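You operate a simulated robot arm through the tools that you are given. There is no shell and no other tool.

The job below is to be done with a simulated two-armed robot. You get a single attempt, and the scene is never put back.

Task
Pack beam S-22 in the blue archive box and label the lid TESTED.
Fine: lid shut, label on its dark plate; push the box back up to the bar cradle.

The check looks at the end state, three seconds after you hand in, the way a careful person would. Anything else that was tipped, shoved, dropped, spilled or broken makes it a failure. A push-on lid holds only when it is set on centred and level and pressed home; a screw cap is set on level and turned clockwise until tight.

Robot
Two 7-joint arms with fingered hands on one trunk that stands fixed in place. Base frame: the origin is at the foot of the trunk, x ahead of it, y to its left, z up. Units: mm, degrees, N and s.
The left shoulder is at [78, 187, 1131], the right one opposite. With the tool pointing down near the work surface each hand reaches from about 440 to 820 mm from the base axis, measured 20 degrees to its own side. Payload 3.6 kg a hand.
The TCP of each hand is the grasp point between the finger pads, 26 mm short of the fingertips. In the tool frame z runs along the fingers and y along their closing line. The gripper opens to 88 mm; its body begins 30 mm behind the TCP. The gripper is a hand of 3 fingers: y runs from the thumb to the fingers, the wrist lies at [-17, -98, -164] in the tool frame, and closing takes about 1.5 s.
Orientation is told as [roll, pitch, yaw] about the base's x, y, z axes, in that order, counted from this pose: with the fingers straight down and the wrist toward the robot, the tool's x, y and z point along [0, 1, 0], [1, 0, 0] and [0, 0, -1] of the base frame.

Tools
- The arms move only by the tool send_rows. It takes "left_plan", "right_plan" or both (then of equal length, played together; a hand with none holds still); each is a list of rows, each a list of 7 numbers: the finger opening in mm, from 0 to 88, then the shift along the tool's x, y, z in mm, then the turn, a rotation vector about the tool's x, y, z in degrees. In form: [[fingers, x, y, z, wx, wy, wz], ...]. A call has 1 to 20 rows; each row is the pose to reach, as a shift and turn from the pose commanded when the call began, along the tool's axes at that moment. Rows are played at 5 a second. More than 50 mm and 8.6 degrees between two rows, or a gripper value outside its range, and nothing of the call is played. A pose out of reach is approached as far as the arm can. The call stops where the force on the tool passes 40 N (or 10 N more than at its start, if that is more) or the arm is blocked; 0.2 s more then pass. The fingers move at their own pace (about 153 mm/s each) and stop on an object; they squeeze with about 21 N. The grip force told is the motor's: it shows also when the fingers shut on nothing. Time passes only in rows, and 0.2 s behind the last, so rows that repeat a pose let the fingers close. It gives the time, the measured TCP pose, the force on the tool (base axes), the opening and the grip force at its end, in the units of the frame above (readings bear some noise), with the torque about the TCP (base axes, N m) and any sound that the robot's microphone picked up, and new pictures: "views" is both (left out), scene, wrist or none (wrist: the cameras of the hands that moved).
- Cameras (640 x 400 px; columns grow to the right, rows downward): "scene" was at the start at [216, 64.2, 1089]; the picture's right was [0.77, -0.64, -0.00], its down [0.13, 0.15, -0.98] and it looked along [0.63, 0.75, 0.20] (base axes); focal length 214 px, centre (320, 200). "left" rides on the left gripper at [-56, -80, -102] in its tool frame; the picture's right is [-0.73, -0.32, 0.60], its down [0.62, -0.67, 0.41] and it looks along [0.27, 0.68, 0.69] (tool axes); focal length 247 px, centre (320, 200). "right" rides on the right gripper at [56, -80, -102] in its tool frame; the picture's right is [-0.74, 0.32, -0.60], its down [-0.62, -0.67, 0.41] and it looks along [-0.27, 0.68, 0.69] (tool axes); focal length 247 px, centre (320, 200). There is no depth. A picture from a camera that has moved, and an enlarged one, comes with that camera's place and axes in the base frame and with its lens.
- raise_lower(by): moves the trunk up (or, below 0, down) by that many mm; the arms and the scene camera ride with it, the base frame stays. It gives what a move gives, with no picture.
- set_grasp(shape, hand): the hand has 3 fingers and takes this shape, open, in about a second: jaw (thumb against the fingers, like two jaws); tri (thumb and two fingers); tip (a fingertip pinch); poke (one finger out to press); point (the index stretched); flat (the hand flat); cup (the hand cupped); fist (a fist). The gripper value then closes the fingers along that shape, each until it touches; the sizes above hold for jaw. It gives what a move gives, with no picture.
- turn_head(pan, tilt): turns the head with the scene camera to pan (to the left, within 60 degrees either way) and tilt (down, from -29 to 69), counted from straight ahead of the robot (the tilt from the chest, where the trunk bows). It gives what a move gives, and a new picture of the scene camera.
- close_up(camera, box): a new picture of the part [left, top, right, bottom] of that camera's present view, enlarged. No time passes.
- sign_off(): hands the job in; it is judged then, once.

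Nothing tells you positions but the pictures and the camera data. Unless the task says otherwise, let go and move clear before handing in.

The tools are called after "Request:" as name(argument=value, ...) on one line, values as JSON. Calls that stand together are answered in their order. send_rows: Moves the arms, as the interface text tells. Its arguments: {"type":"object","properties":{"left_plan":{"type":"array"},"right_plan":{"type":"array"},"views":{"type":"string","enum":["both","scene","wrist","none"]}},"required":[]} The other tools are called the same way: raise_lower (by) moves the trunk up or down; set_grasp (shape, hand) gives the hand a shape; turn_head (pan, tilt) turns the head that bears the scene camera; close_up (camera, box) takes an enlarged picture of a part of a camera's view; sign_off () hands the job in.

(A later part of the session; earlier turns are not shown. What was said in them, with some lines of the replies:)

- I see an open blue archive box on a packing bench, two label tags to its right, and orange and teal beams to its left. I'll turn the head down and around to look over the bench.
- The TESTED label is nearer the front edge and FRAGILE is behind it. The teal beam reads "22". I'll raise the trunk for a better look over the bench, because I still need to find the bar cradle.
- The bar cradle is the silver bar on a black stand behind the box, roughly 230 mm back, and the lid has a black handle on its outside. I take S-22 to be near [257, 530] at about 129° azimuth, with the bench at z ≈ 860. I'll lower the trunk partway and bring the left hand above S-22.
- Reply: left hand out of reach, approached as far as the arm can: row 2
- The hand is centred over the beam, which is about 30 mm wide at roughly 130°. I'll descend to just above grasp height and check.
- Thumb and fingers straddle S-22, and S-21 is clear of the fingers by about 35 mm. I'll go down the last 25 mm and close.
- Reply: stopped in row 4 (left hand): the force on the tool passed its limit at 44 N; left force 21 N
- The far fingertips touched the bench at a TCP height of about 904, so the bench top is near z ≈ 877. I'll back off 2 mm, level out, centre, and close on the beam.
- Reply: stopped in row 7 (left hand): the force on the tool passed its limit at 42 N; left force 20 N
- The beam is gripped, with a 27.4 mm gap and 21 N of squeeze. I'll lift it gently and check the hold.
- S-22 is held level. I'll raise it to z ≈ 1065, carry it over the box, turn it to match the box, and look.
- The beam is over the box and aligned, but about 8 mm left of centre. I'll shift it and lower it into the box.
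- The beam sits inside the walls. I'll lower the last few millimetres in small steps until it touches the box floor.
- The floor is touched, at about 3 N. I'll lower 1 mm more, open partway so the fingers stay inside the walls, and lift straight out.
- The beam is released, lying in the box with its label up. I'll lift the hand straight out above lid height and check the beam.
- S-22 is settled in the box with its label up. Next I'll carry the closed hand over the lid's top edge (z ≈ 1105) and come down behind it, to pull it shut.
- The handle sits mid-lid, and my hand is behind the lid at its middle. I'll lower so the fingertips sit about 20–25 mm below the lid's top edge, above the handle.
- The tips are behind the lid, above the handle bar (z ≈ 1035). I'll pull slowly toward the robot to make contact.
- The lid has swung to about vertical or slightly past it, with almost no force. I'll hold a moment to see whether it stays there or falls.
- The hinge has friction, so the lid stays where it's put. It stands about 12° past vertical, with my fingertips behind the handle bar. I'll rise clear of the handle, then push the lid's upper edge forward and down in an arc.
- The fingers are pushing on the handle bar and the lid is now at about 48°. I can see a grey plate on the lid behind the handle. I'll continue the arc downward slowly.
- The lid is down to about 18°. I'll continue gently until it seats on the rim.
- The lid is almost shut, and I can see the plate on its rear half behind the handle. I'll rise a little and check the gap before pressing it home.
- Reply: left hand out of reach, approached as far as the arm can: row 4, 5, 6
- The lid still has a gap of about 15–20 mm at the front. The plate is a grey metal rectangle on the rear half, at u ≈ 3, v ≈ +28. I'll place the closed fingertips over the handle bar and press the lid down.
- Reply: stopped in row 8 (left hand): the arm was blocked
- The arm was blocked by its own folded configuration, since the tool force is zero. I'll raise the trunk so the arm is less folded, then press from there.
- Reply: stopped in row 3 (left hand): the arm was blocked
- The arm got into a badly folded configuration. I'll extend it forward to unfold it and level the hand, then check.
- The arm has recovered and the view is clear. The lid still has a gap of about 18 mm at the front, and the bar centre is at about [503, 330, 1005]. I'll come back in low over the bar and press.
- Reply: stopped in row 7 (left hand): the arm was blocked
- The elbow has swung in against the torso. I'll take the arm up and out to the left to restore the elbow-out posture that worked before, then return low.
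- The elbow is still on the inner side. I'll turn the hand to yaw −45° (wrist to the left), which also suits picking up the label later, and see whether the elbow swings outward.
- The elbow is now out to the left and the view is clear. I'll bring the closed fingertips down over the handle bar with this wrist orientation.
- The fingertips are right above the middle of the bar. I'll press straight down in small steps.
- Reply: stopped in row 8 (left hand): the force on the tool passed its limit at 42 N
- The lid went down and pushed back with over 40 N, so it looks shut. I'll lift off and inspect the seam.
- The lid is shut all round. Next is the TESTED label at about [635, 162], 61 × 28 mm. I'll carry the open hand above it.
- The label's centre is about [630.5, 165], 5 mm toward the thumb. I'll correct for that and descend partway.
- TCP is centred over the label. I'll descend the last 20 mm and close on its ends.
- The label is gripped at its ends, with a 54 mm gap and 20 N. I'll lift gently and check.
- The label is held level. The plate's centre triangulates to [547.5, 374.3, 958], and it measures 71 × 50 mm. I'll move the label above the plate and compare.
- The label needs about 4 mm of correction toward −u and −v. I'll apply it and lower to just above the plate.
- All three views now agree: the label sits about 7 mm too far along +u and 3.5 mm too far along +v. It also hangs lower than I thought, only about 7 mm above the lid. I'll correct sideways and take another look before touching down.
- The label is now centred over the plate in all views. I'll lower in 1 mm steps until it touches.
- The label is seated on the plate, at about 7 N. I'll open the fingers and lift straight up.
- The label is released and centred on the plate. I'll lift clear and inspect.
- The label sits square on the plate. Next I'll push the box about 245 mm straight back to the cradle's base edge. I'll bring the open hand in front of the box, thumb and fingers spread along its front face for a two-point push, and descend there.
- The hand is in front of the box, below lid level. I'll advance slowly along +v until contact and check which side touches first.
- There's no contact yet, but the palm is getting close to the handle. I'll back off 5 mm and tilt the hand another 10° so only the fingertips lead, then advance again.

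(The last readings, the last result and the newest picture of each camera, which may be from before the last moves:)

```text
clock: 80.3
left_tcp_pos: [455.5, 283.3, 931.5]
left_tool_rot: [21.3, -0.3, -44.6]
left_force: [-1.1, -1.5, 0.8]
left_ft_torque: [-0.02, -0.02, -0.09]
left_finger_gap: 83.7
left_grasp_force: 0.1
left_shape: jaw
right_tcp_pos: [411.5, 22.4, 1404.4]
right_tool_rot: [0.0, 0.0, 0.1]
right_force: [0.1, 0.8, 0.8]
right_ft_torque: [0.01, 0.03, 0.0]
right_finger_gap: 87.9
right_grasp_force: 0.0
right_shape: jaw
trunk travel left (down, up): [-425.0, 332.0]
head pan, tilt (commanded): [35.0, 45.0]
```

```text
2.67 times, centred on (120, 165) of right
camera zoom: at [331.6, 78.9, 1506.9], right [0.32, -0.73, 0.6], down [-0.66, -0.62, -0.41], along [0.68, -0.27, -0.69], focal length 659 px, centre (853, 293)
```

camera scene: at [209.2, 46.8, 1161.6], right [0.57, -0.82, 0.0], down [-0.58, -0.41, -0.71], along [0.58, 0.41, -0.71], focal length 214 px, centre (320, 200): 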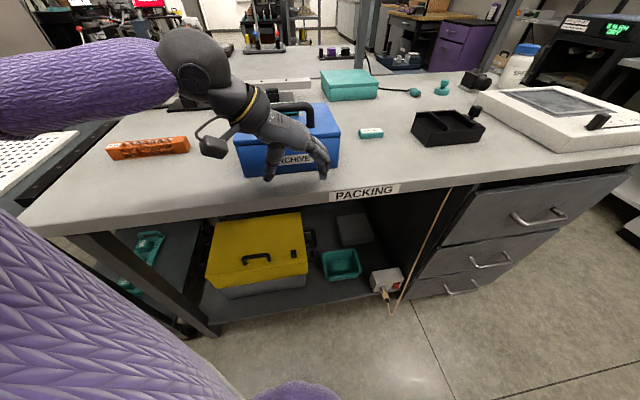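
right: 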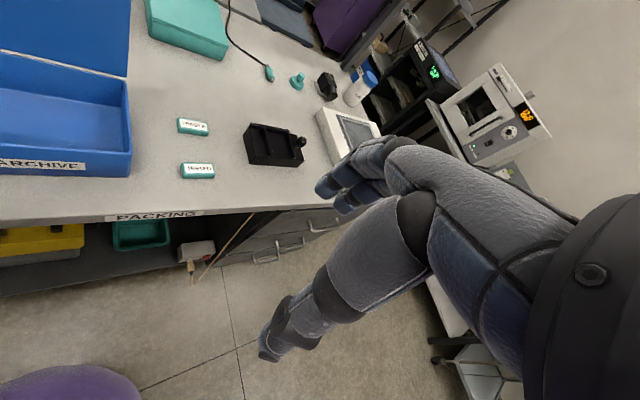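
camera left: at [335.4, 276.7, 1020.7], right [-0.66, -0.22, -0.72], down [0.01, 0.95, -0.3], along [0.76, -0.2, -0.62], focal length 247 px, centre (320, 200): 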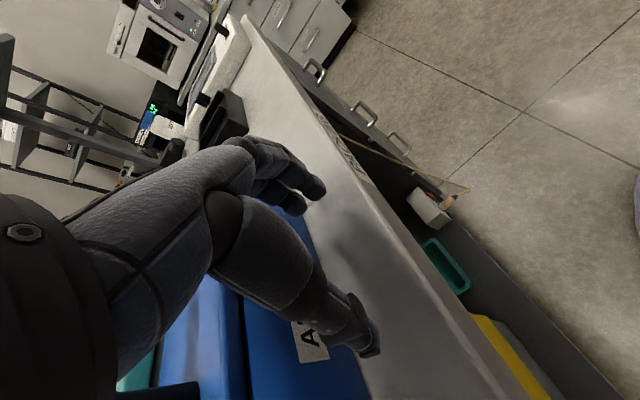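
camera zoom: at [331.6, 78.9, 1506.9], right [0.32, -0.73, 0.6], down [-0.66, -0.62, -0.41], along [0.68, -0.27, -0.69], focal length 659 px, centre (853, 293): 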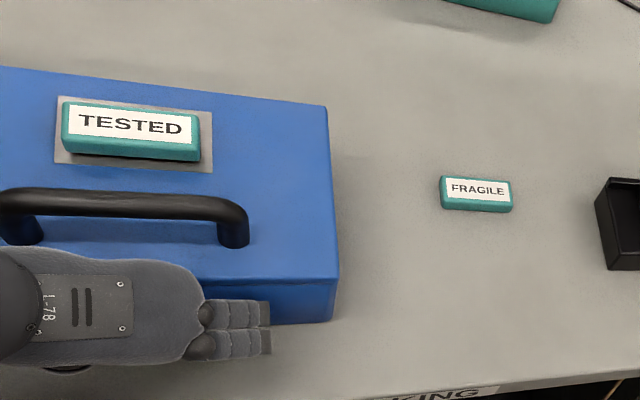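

The fingers' side touched first: the torque puts contact at about +49 mm. I'll turn the hand about 7° so the thumb comes forward too, then nudge and read the torque again.

Request:
send_rows(left_plan=[[84, 0, 0, 0, -1.2, 0, 3.2], [84, 0, 0, 0, -2.5, 0, 6.5], [84, 2.8, 0, 1.1, -2.5, 0, 6.5], [84, 4.7, 0, 1.8, -2.5, 0, 6.5], [84, 4.7, 0, 1.8, -2.5, 0, 6.5]], views="none")

Request:
close_up(camera="scene", box=[200, 70, 380, 182])

Request:
close_up(camera="right", box=[0, 90, 240, 240])

```text
clock: 81.5
left_tcp_pos: [459.8, 288.2, 932.5]
left_tool_rot: [21.3, -0.4, -51.6]
left_force: [-0.3, -1.5, -0.2]
left_ft_torque: [0.0, 0.0, 0.07]
left_finger_gap: 83.9
left_grasp_force: 0.0
left_shape: jaw
right_tcp_pos: [412.8, 22.1, 1402.9]
right_tool_rot: [0.0, 0.0, 0.1]
right_force: [0.7, 0.0, -0.2]
right_ft_torque: [0.0, -0.01, 0.0]
right_finger_gap: 87.9
right_grasp_force: 0.0
right_shape: jaw
trunk travel left (down, up): [-425.0, 332.0]
head pan, tilt (commanded): [35.0, 45.0]
```

```text
3.56 times, centred on (290, 126) of scene
camera zoom: at [209.0, 46.6, 1161.7], right [0.57, -0.82, 0.0], down [-0.58, -0.41, -0.71], along [0.58, 0.41, -0.71], focal length 763 px, centre (427, 463)
```

zoom: 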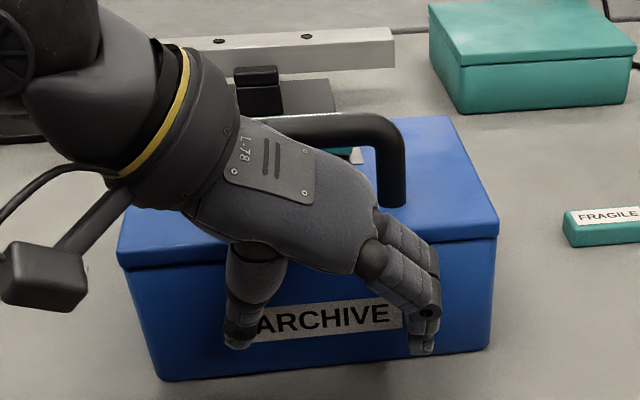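

```text
2.67 times, centred on (120, 165) of right
camera zoom: at [331.6, 78.8, 1506.9], right [0.32, -0.73, 0.6], down [-0.66, -0.62, -0.41], along [0.68, -0.27, -0.69], focal length 659 px, centre (853, 293)
```

zoom: 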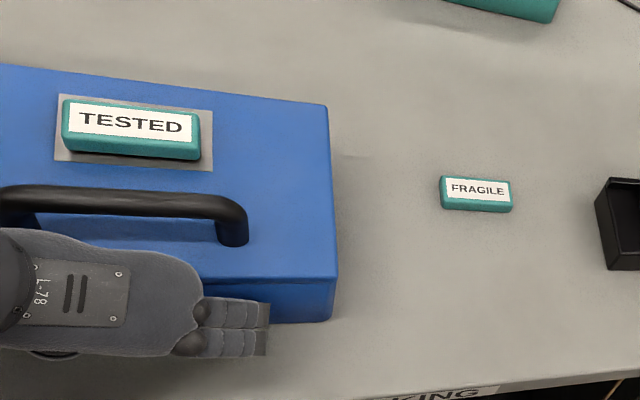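

The thumb side touched this time, so the balance lies between the two. I'll turn back 3° and push about 60 mm, then check the box stays square.

Request:
send_rows(left_plan=[[84, 0, 0, 0, 1.1, 0, -2.8], [84, 5.6, -0.4, 2.2, 1.1, 0, -2.8], [84, 11.2, -0.8, 4.3, 1.1, 0, -2.8], [84, 16.7, -1.2, 6.5, 1.1, 0, -2.8], [84, 22.3, -1.7, 8.7, 1.1, 0, -2.8], [84, 27.9, -2.1, 10.9, 1.1, 0, -2.8], [84, 33.5, -2.5, 13, 1.1, 0, -2.8], [84, 39.1, -2.9, 15.2, 1.1, 0, -2.8], [84, 44.6, -3.3, 17.4, 1.1, 0, -2.8], [84, 50.2, -3.7, 19.5, 1.1, 0, -2.8], [84, 50.2, -3.7, 19.5, 1.1, 0, -2.8]])

Request:
close_up(camera="right", box=[0, 40, 240, 190])

```text
clock: 84.0
left_tcp_pos: [499.4, 325.4, 931.4]
left_tool_rot: [21.4, -0.4, -48.7]
left_force: [-1.6, -0.5, -1.1]
left_ft_torque: [-0.03, 0.05, 0.02]
left_finger_gap: 84.3
left_grasp_force: 0.0
left_shape: jaw
right_tcp_pos: [412.7, 21.9, 1404.0]
right_tool_rot: [0.0, 0.0, 0.1]
right_force: [0.2, 0.4, -1.2]
right_ft_torque: [-0.01, 0.02, 0.0]
right_finger_gap: 87.6
right_grasp_force: 0.1
right_shape: jaw
trunk travel left (down, up): [-425.0, 332.0]
head pan, tilt (commanded): [35.0, 45.0]
camera scene: at [209.1, 46.8, 1161.7], right [0.57, -0.82, 0.0], down [-0.58, -0.41, -0.71], along [0.58, 0.41, -0.71], focal length 214 px, centre (320, 200)
camera left: at [379.3, 326.1, 1005.4], right [-0.56, -0.07, -0.83], down [0.11, 0.98, -0.16], along [0.82, -0.18, -0.54], focal length 247 px, centre (320, 200)
```

scene: 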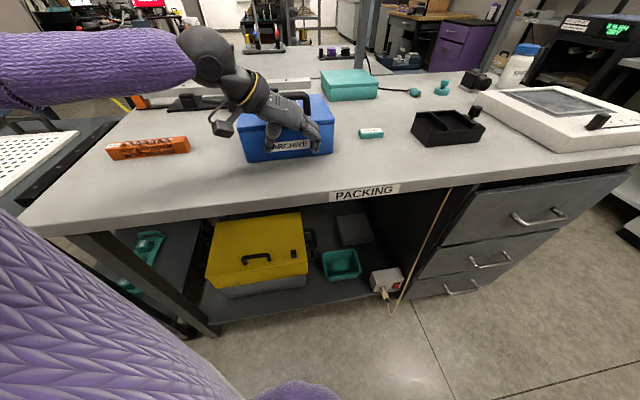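
left: 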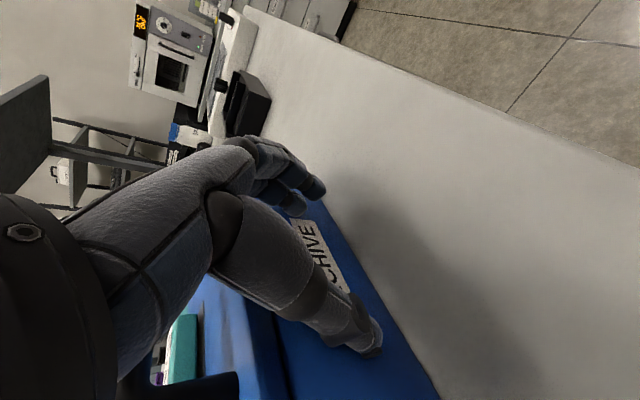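

```text
2.67 times, centred on (120, 115) of right
camera zoom: at [331.7, 79.0, 1506.9], right [0.32, -0.73, 0.6], down [-0.66, -0.62, -0.41], along [0.68, -0.27, -0.69], focal length 659 px, centre (853, 427)
```

zoom: 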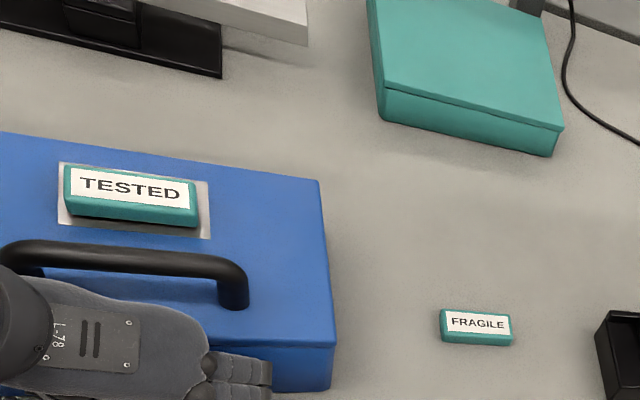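

The box slides easily (under 2 N) and is parallel to the cradle's front edge, with about 175 mm to go. I'll push another 135 mm.

Request:
send_rows(left_plan=[[84, 7, -0.6, 2.7, 0, 0, 0], [84, 14, -1.2, 5.5, 0, 0, 0], [84, 21, -1.9, 8.2, 0, 0, 0], [84, 28, -2.5, 11, 0, 0, 0], [84, 35, -3.1, 13.7, 0, 0, 0], [84, 42, -3.7, 16.5, 0, 0, 0], [84, 49, -4.3, 19.2, 0, 0, 0], [84, 56, -4.9, 22, 0, 0, 0], [84, 63, -5.6, 24.7, 0, 0, 0], [84, 70, -6.2, 27.5, 0, 0, 0], [84, 70, -6.2, 27.5, 0, 0, 0]])

Request:
close_up(camera="right", box=[0, 20, 240, 170])

```text
clock: 86.3
left_tcp_pos: [553.1, 377.8, 933.3]
left_tool_rot: [21.4, -0.5, -48.6]
left_force: [-1.2, -0.3, -0.9]
left_ft_torque: [0.0, 0.0, -0.01]
left_finger_gap: 84.1
left_grasp_force: 0.1
left_shape: jaw
right_tcp_pos: [412.2, 22.2, 1403.3]
right_tool_rot: [0.0, 0.0, 0.1]
right_force: [-0.5, 0.2, 0.2]
right_ft_torque: [-0.01, 0.0, -0.03]
right_finger_gap: 87.9
right_grasp_force: 0.0
right_shape: jaw
trunk travel left (down, up): [-425.0, 332.0]
head pan, tilt (commanded): [35.0, 45.0]
camera scene: at [209.1, 46.8, 1161.6], right [0.57, -0.82, 0.0], down [-0.58, -0.41, -0.71], along [0.58, 0.41, -0.71], focal length 214 px, centre (320, 200)
camera left: at [432.8, 380.1, 1006.2], right [-0.56, -0.07, -0.83], down [0.11, 0.98, -0.16], along [0.82, -0.18, -0.54], focal length 247 px, centre (320, 200)
```

scene: 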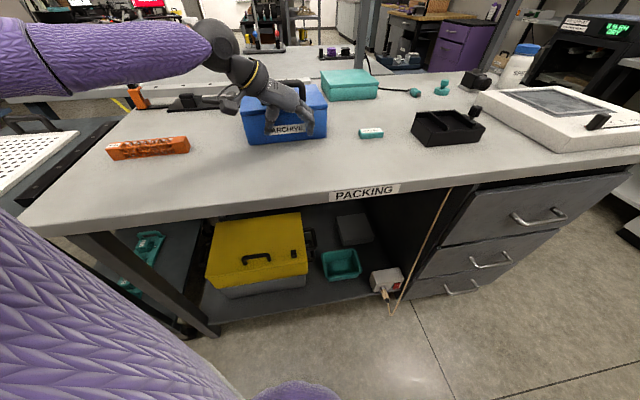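
left: 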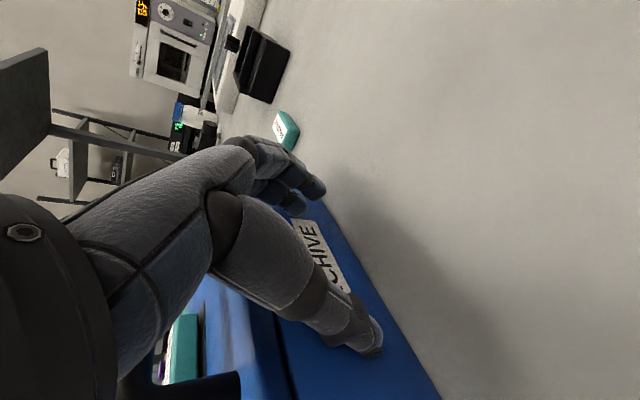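

```text
2.67 times, centred on (120, 95) of right
camera zoom: at [331.7, 79.0, 1506.9], right [0.32, -0.73, 0.6], down [-0.66, -0.62, -0.41], along [0.68, -0.27, -0.69], focal length 659 px, centre (853, 480)
```

zoom: 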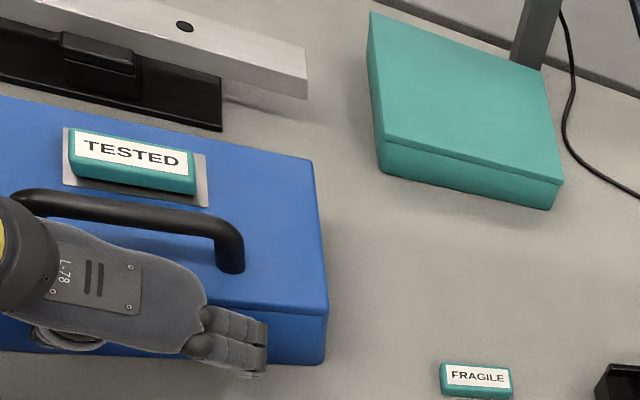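

There's about 100 mm to go and the box is still square. I'll push another 72 mm, then approach slowly.

Request:
send_rows(left_plan=[[84, 7, -0.6, 2.7, 0, 0, 0], [84, 14, -1.2, 5.5, 0, 0, 0], [84, 21, -1.9, 8.2, 0, 0, 0], [84, 28, -2.5, 11, 0, 0, 0], [84, 35, -3.1, 13.7, 0, 0, 0], [84, 42, -3.7, 16.5, 0, 0, 0], [84, 49, -4.3, 19.2, 0, 0, 0], [84, 56, -4.9, 22, 0, 0, 0], [84, 62, -5.5, 24.4, 0, 0, 0], [84, 67, -5.9, 26.3, 0, 0, 0], [84, 67, -5.9, 26.3, 0, 0, 0]])

Request:
close_up(camera="right", box=[0, 0, 240, 150])

Request:
close_up(camera="scene", box=[200, 50, 380, 162])

```text
clock: 88.8
left_tcp_pos: [603.4, 429.7, 932.7]
left_tool_rot: [21.4, -0.3, -48.7]
left_force: [-1.0, -0.6, 0.0]
left_ft_torque: [-0.03, 0.02, 0.0]
left_finger_gap: 84.2
left_grasp_force: 0.0
left_shape: jaw
right_tcp_pos: [411.8, 23.1, 1405.0]
right_tool_rot: [0.1, -0.1, 0.1]
right_force: [0.0, 1.1, -0.1]
right_ft_torque: [-0.04, 0.01, 0.01]
right_finger_gap: 87.8
right_grasp_force: 0.0
right_shape: jaw
trunk travel left (down, up): [-425.0, 332.0]
head pan, tilt (commanded): [35.0, 45.0]
camera scene: at [209.0, 46.6, 1161.7], right [0.57, -0.82, 0.0], down [-0.58, -0.41, -0.71], along [0.58, 0.41, -0.71], focal length 214 px, centre (320, 200)
camera left: at [483.0, 431.4, 1004.7], right [-0.56, -0.07, -0.83], down [0.11, 0.98, -0.16], along [0.82, -0.18, -0.54], focal length 247 px, centre (320, 200)
```

scene: 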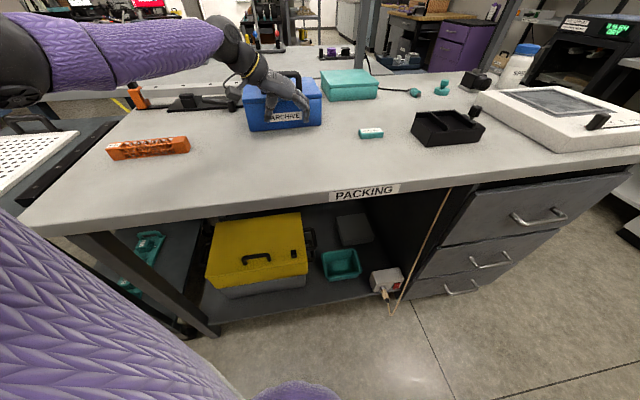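
left: 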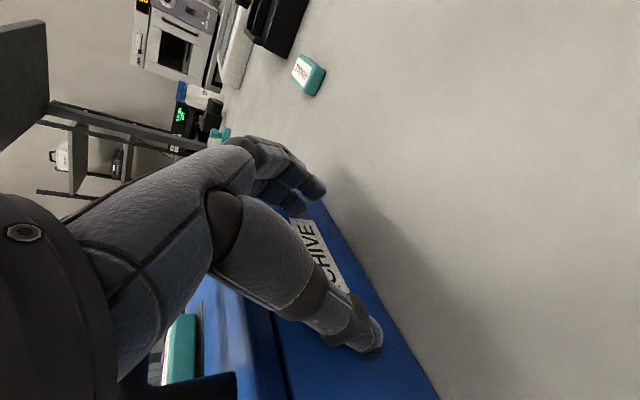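

```text
2.67 times, centred on (120, 75) of right
camera zoom: at [331.6, 78.8, 1506.9], right [0.32, -0.73, 0.6], down [-0.66, -0.62, -0.41], along [0.68, -0.27, -0.69], focal length 659 px, centre (853, 533)
```

zoom: 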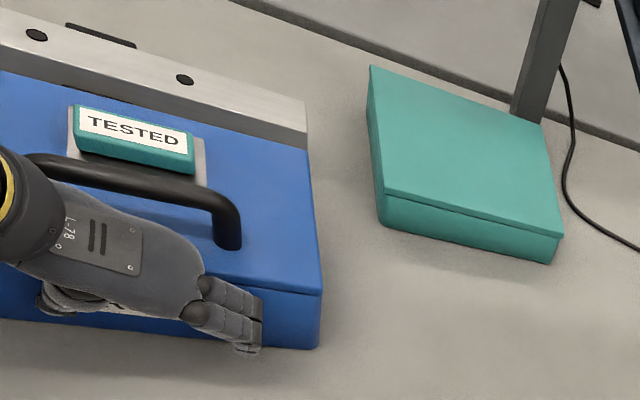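

```text
3.56 times, centred on (290, 106) of scene
camera zoom: at [209.0, 46.6, 1161.7], right [0.57, -0.82, 0.0], down [-0.58, -0.41, -0.71], along [0.58, 0.41, -0.71], focal length 763 px, centre (427, 534)
```

zoom: 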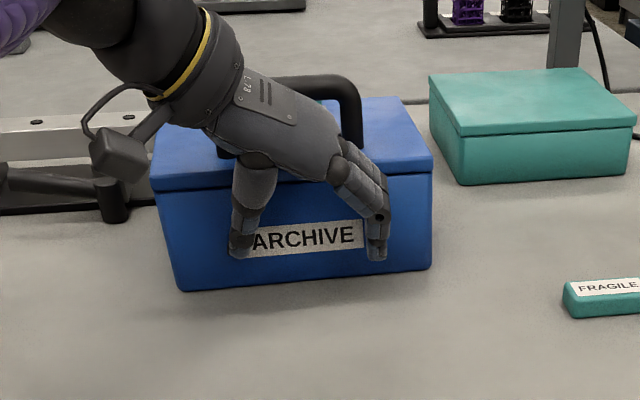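

About 28 mm remain to the cradle base, and the lever knob is well left of the box. I'll advance in short slow moves and watch the force.

Request:
send_rows(left_plan=[[84, 3, -0.3, 1.2, 0, 0, 0], [84, 6, -0.5, 2.3, 0, 0, 0], [84, 9, -0.8, 3.5, 0, 0, 0], [84, 12, -1.1, 4.7, 0, 0, 0], [84, 15, -1.3, 5.9, 0, 0, 0], [84, 17, -1.5, 6.7, 0, 0, 0], [84, 17, -1.5, 6.7, 0, 0, 0]], views="none")

Request:
close_up(camera="right", box=[0, 0, 240, 150])

Request:
close_up(camera="scene", box=[200, 50, 380, 162])

```text
clock: 90.3
left_tcp_pos: [614.9, 443.6, 932.4]
left_tool_rot: [21.4, -0.4, -48.7]
left_force: [-0.9, -1.4, 0.2]
left_ft_torque: [-0.04, 0.02, 0.0]
left_finger_gap: 84.1
left_grasp_force: 0.0
left_shape: jaw
right_tcp_pos: [411.5, 23.1, 1404.9]
right_tool_rot: [0.0, -0.1, 0.1]
right_force: [0.6, -0.7, -0.1]
right_ft_torque: [-0.02, 0.0, 0.0]
right_finger_gap: 87.7
right_grasp_force: 0.1
right_shape: jaw
trunk travel left (down, up): [-425.0, 332.0]
head pan, tilt (commanded): [35.0, 45.0]
```

```text
2.67 times, centred on (120, 75) of right
camera zoom: at [331.8, 78.9, 1506.9], right [0.32, -0.73, 0.6], down [-0.66, -0.62, -0.41], along [0.68, -0.27, -0.69], focal length 659 px, centre (853, 533)
```

zoom: 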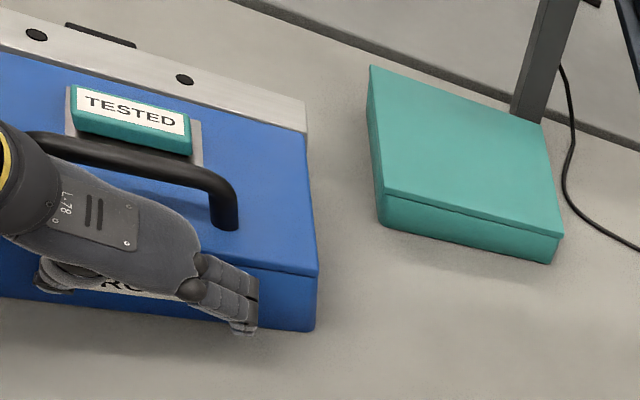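

```text
3.56 times, centred on (290, 106) of scene
camera zoom: at [209.2, 46.7, 1161.6], right [0.57, -0.82, 0.0], down [-0.58, -0.41, -0.71], along [0.58, 0.41, -0.71], focal length 763 px, centre (427, 534)
```

zoom: 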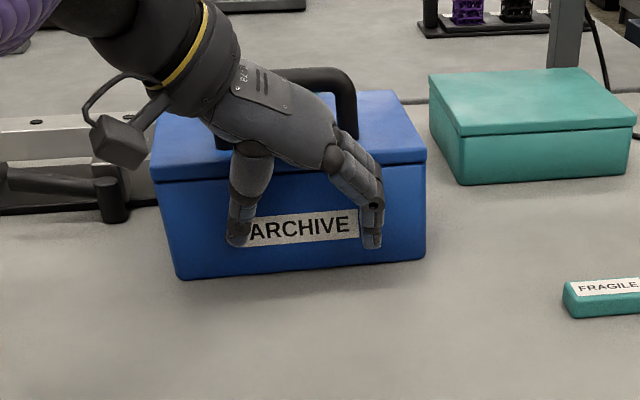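

Request:
send_rows(left_plan=[[84, 2, -0.2, 0.8, 0, 0, 0], [84, 4, -0.4, 1.6, 0, 0, 0], [84, 6, -0.5, 2.3, 0, 0, 0], [84, 6, -0.5, 2.3, 0, 0, 0]], views="none")

Request:
close_up(camera="right", box=[0, 0, 160, 100])

```text
clock: 91.3
left_tcp_pos: [617.4, 446.3, 934.5]
left_tool_rot: [21.3, -0.4, -48.8]
left_force: [-11.6, -10.0, 0.5]
left_ft_torque: [-0.11, 0.25, -0.55]
left_finger_gap: 84.0
left_grasp_force: 0.1
left_shape: jaw
right_tcp_pos: [410.0, 21.0, 1404.7]
right_tool_rot: [0.1, -0.1, 0.1]
right_force: [-0.2, 0.1, -0.4]
right_ft_torque: [-0.01, 0.02, -0.02]
right_finger_gap: 87.5
right_grasp_force: 0.3
right_shape: jaw
trunk travel left (down, up): [-425.0, 332.0]
head pan, tilt (commanded): [35.0, 45.0]
```

```text
4.00 times, centred on (80, 50) of right
camera zoom: at [329.9, 77.5, 1507.4], right [0.32, -0.74, 0.6], down [-0.66, -0.62, -0.41], along [0.68, -0.27, -0.69], focal length 988 px, centre (1280, 800)
```

zoom: 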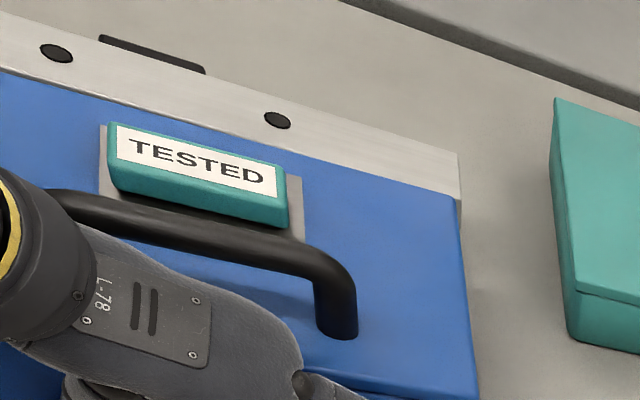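

The box has met the cradle (force rose to about 15 N). I'll back the hand straight off from the front face, then raise it clear.

Request:
send_rows(left_plan=[[84, -3, 0.3, -1.2, 0, 0, 0], [84, -9, 0.8, -3.6, 0, 0, 0], [84, -23, 2, -9.1, 0, 0, 0], [84, -42, 3.7, -16.4, 0, 0, 0], [84, -65, 5.7, -25.5, 0, 0, 0], [84, -84, 7.4, -32.8, 0, 0, 0], [84, -68, 7.4, -75, 0, 0, 0], [84, -52, 7.4, -115, 0, 0, 0], [84, -36, 7.4, -156, 0, 0, 0], [84, -22, 7.4, -192, 0, 0, 0], [84, -22, 7.4, -192, 0, 0, 0]])

Request:
close_up(camera="right", box=[0, 0, 240, 150])

Request:
close_up(camera="scene", box=[120, 40, 360, 190])

```text
clock: 93.8
left_tcp_pos: [555.9, 380.8, 1102.9]
left_tool_rot: [21.3, -0.3, -48.7]
left_force: [-0.4, 1.1, -0.9]
left_ft_torque: [0.0, -0.04, -0.02]
left_finger_gap: 84.1
left_grasp_force: 0.1
left_shape: jaw
right_tcp_pos: [411.8, 22.8, 1404.4]
right_tool_rot: [0.0, -0.1, 0.1]
right_force: [0.2, 0.1, -0.1]
right_ft_torque: [0.02, 0.0, -0.02]
right_finger_gap: 87.6
right_grasp_force: 0.1
right_shape: jaw
trunk travel left (down, up): [-425.0, 332.0]
head pan, tilt (commanded): [35.0, 45.0]
camera scene: at [209.2, 47.0, 1161.6], right [0.57, -0.82, 0.0], down [-0.58, -0.41, -0.71], along [0.58, 0.41, -0.71], focal length 214 px, centre (320, 200)
camera left: at [436.2, 383.5, 1175.8], right [-0.56, -0.07, -0.83], down [0.11, 0.98, -0.16], along [0.82, -0.18, -0.54], focal length 247 px, centre (320, 200)
```

scene: 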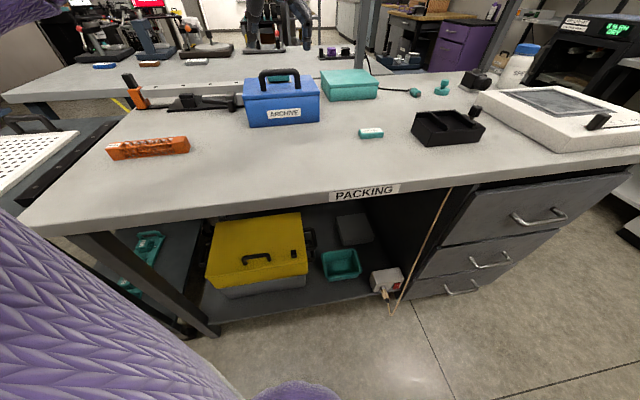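
left: 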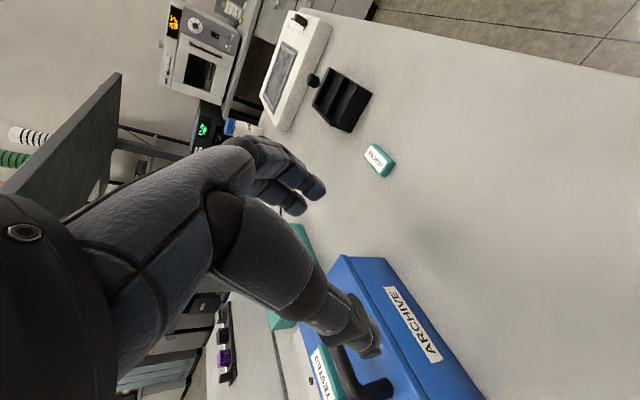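

```text
2.67 times, centred on (120, 75) of right
camera zoom: at [331.9, 79.3, 1506.8], right [0.32, -0.73, 0.6], down [-0.66, -0.62, -0.41], along [0.68, -0.27, -0.69], focal length 659 px, centre (853, 533)
```

zoom: 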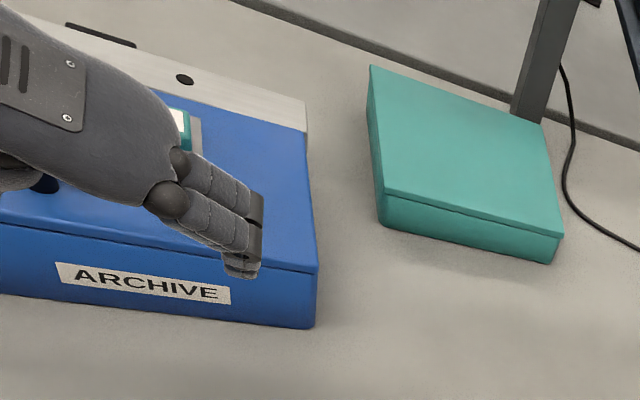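

```text
2.67 times, centred on (240, 115) of scene
camera zoom: at [209.2, 47.0, 1161.6], right [0.57, -0.82, 0.0], down [-0.58, -0.41, -0.71], along [0.58, 0.41, -0.71], focal length 572 px, centre (533, 427)
```

zoom: 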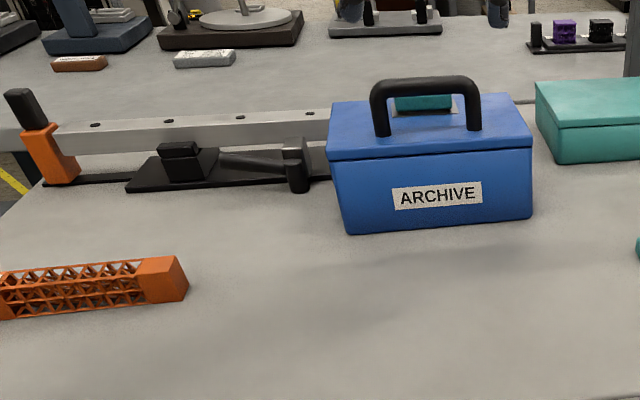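

The box now stands at the cradle with the lid shut. I'll take the hand up and away to the left, and use its camera to check the gap behind the box.

Request:
send_rows(left_plan=[[84, -3, -20, -32, 0.8, -1.8, -4.4], [84, -6, -40, -64, 1.6, -3.6, -8.7], [84, -9, -59, -96, 2.5, -5.5, -13.1], [84, -12, -79, -128, 3.3, -7.3, -17.5], [84, -15, -99, -160, 4.1, -9.1, -21.9], [84, -18, -119, -191, 4.9, -10.9, -26.2], [84, -21, -139, -223, 5.8, -12.7, -30.6], [84, -24, -158, -255, 6.6, -14.5, -35], [84, -28, -178, -287, 7.4, -16.4, -39.4], [84, -31, -198, -319, 8.2, -18.2, -43.7], [84, -34, -218, -351, 9, -20, -48.1], [84, -34, -218, -351, 9, -20, -48.1]])

Request:
close_up(camera="left", box=[260, 60, 580, 260])

```text
clock: 96.3
left_tcp_pos: [293.2, 444.9, 1409.6]
left_tool_rot: [-0.4, 0.9, 0.1]
left_force: [-1.9, 1.3, 4.3]
left_ft_torque: [0.0, -0.17, 0.02]
left_finger_gap: 84.2
left_grasp_force: 0.0
left_shape: jaw
right_tcp_pos: [414.8, 21.9, 1404.0]
right_tool_rot: [0.0, 0.1, 0.0]
right_force: [1.1, 0.0, 0.1]
right_ft_torque: [-0.01, 0.07, -0.01]
right_finger_gap: 88.0
right_grasp_force: 0.1
right_shape: jaw
trunk travel left (down, up): [-425.0, 332.0]
head pan, tilt (commanded): [35.0, 45.0]
camera scene: at [211.0, 46.8, 1161.3], right [0.57, -0.82, 0.0], down [-0.58, -0.41, -0.71], along [0.58, 0.41, -0.71], focal length 214 px, centre (320, 200)
camera left: at [214.7, 389.8, 1511.3], right [-0.33, -0.74, -0.59], down [-0.67, 0.62, -0.41], along [0.67, 0.26, -0.7], focal length 247 px, centre (320, 200)
```

scene: 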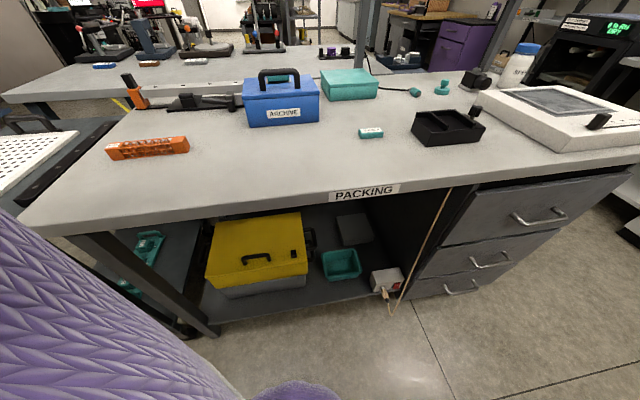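
left: 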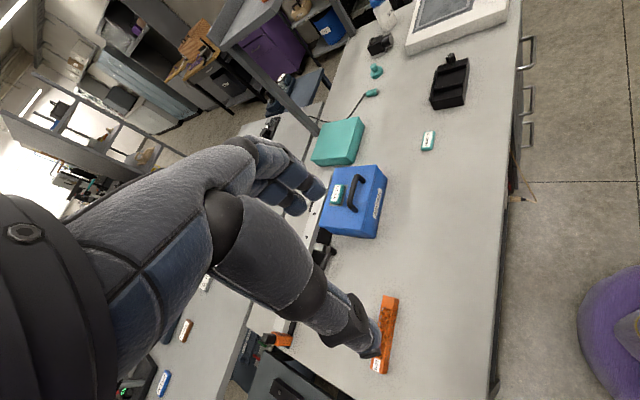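

```text
2.00 times, centred on (420, 160) of left
camera zoom: at [214.7, 389.8, 1511.3], right [-0.33, -0.74, -0.59], down [-0.67, 0.62, -0.41], along [0.67, 0.26, -0.7], focal length 494 px, centre (120, 280)
```

zoom: 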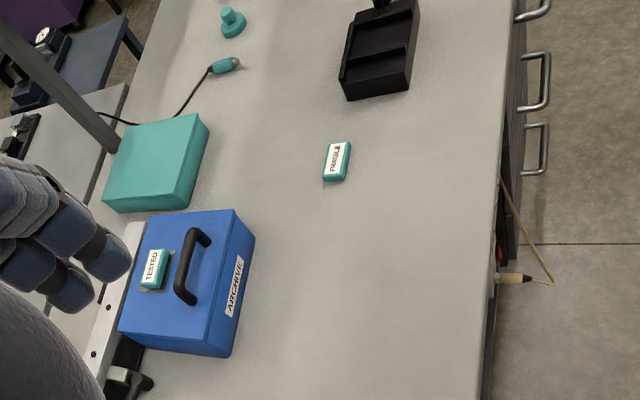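

Request:
close_up(camera="left", box=[300, 150, 400, 270])

Request:
close_up(camera="right", box=[0, 0, 160, 100])

Request:
close_up(camera="scene", box=[210, 60, 350, 147])

```text
3.33 times, centred on (350, 210) of left
camera zoom: at [214.7, 389.8, 1511.3], right [-0.33, -0.74, -0.59], down [-0.67, 0.62, -0.41], along [0.67, 0.26, -0.7], focal length 823 px, centre (220, 167)
```

zoom: 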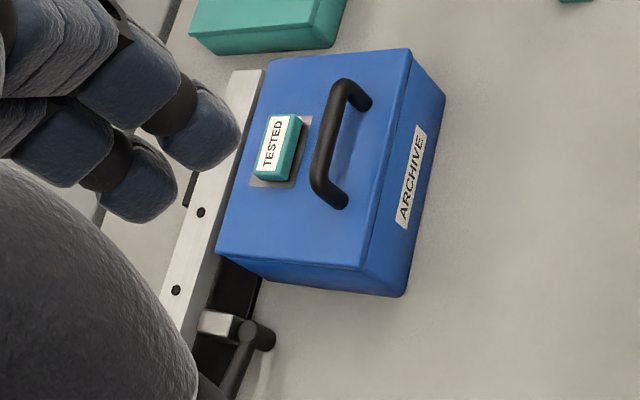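

```text
4.00 times, centred on (80, 50) of right
camera zoom: at [334.3, 79.0, 1506.1], right [0.32, -0.73, 0.6], down [-0.67, -0.62, -0.41], along [0.67, -0.27, -0.69], focal length 988 px, centre (1280, 800)
```

zoom: 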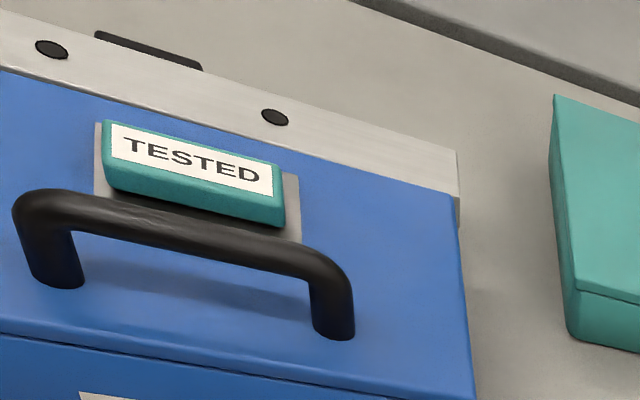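

```text
4.57 times, centred on (280, 104) of scene
camera zoom: at [211.0, 46.8, 1161.3], right [0.57, -0.82, 0.0], down [-0.58, -0.41, -0.71], along [0.58, 0.41, -0.71], focal length 980 px, centre (503, 641)
```

zoom: 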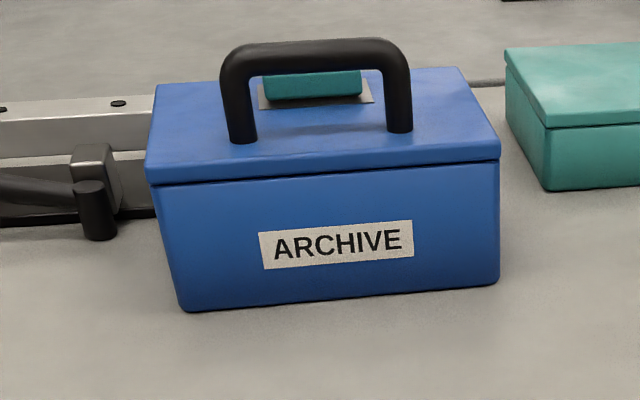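

The box is square against the cradle base, the lid seam is even, and TESTED sits on the plate. The cradle, knob, S-21 and FRAGILE haven't moved. I'll hold briefly to let everything settle, then take a last look.

Request:
send_rows(left_plan=[[84, 0, 0, 0, 0, 0, 0], [84, 0, 0, 0, 0, 0, 0], [84, 0, 0, 0, 0, 0, 0], [84, 0, 0, 0, 0, 0, 0], [84, 0, 0, 0, 0, 0, 0]], views="scene")

Request:
close_up(camera="left", box=[310, 150, 410, 250])

```text
clock: 97.5
left_tcp_pos: [287.6, 444.9, 1413.7]
left_tool_rot: [-0.3, -0.4, -0.1]
left_force: [0.1, 0.0, -0.4]
left_ft_torque: [-0.01, -0.02, 0.0]
left_finger_gap: 83.9
left_grasp_force: 0.2
left_shape: jaw
right_tcp_pos: [412.0, 23.2, 1404.3]
right_tool_rot: [0.0, 0.0, 0.1]
right_force: [-0.3, 1.1, -0.6]
right_ft_torque: [0.02, -0.01, 0.0]
right_finger_gap: 87.8
right_grasp_force: 0.0
right_shape: jaw
trunk travel left (down, up): [-425.0, 332.0]
head pan, tilt (commanded): [35.0, 45.0]
camera scene: at [209.1, 46.8, 1161.7], right [0.57, -0.82, 0.0], down [-0.58, -0.41, -0.71], along [0.58, 0.41, -0.71], focal length 214 px, centre (320, 200)
```

scene: 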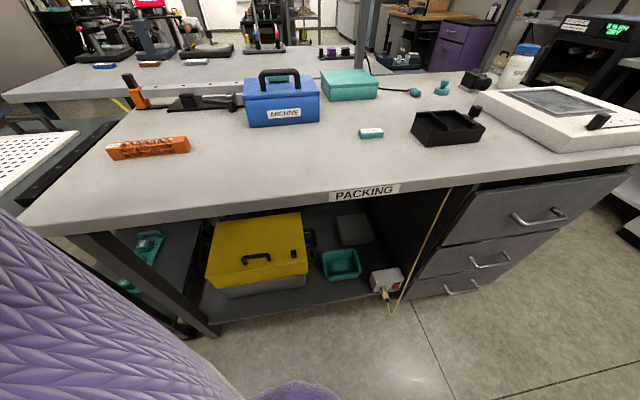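

```text
4.00 times, centred on (360, 200) of left
camera zoom: at [208.1, 389.7, 1514.6], right [-0.31, -0.74, -0.6], down [-0.66, 0.62, -0.42], along [0.68, 0.26, -0.68], focal length 988 px, centre (160, 200)
```

zoom: 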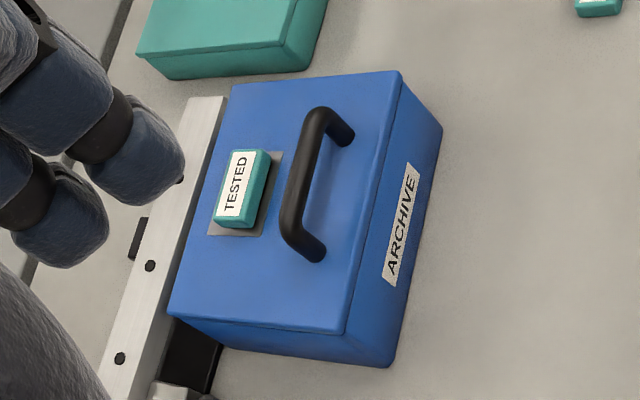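

Everything is in place: S-22 is packed, the lid is shut, TESTED is on the plate, and the box is up against the bar cradle. Both hands are clear, so I'm handing in.

Request:
sign_off()

```text
The job is handed in.
```

I packed beam S-22 in the blue archive box, shut the lid, put the TESTED label on the plate and pushed the box back against the bar cradle. The job is handed in, and I have no result from the check.

- **Beam:** S-22 lies flat in the box with its label facing up.
- **Lid:** it closed on its hinge and I pressed it down with about 40 N. The seam looks even, with no gap.
- **Label:** TESTED sits within a few millimetres of the plate's centre, readable from the front. The plate looks grey rather than dark, but it is the only one on the lid.
- **Box:** it slid back until it met the cradle base, and I stopped at about 15 N of contact. The cradle did not move.

In the last pictures S-21, the FRAGILE label and the rest of the bench look undisturbed. Both hands were empty and clear when I handed in.
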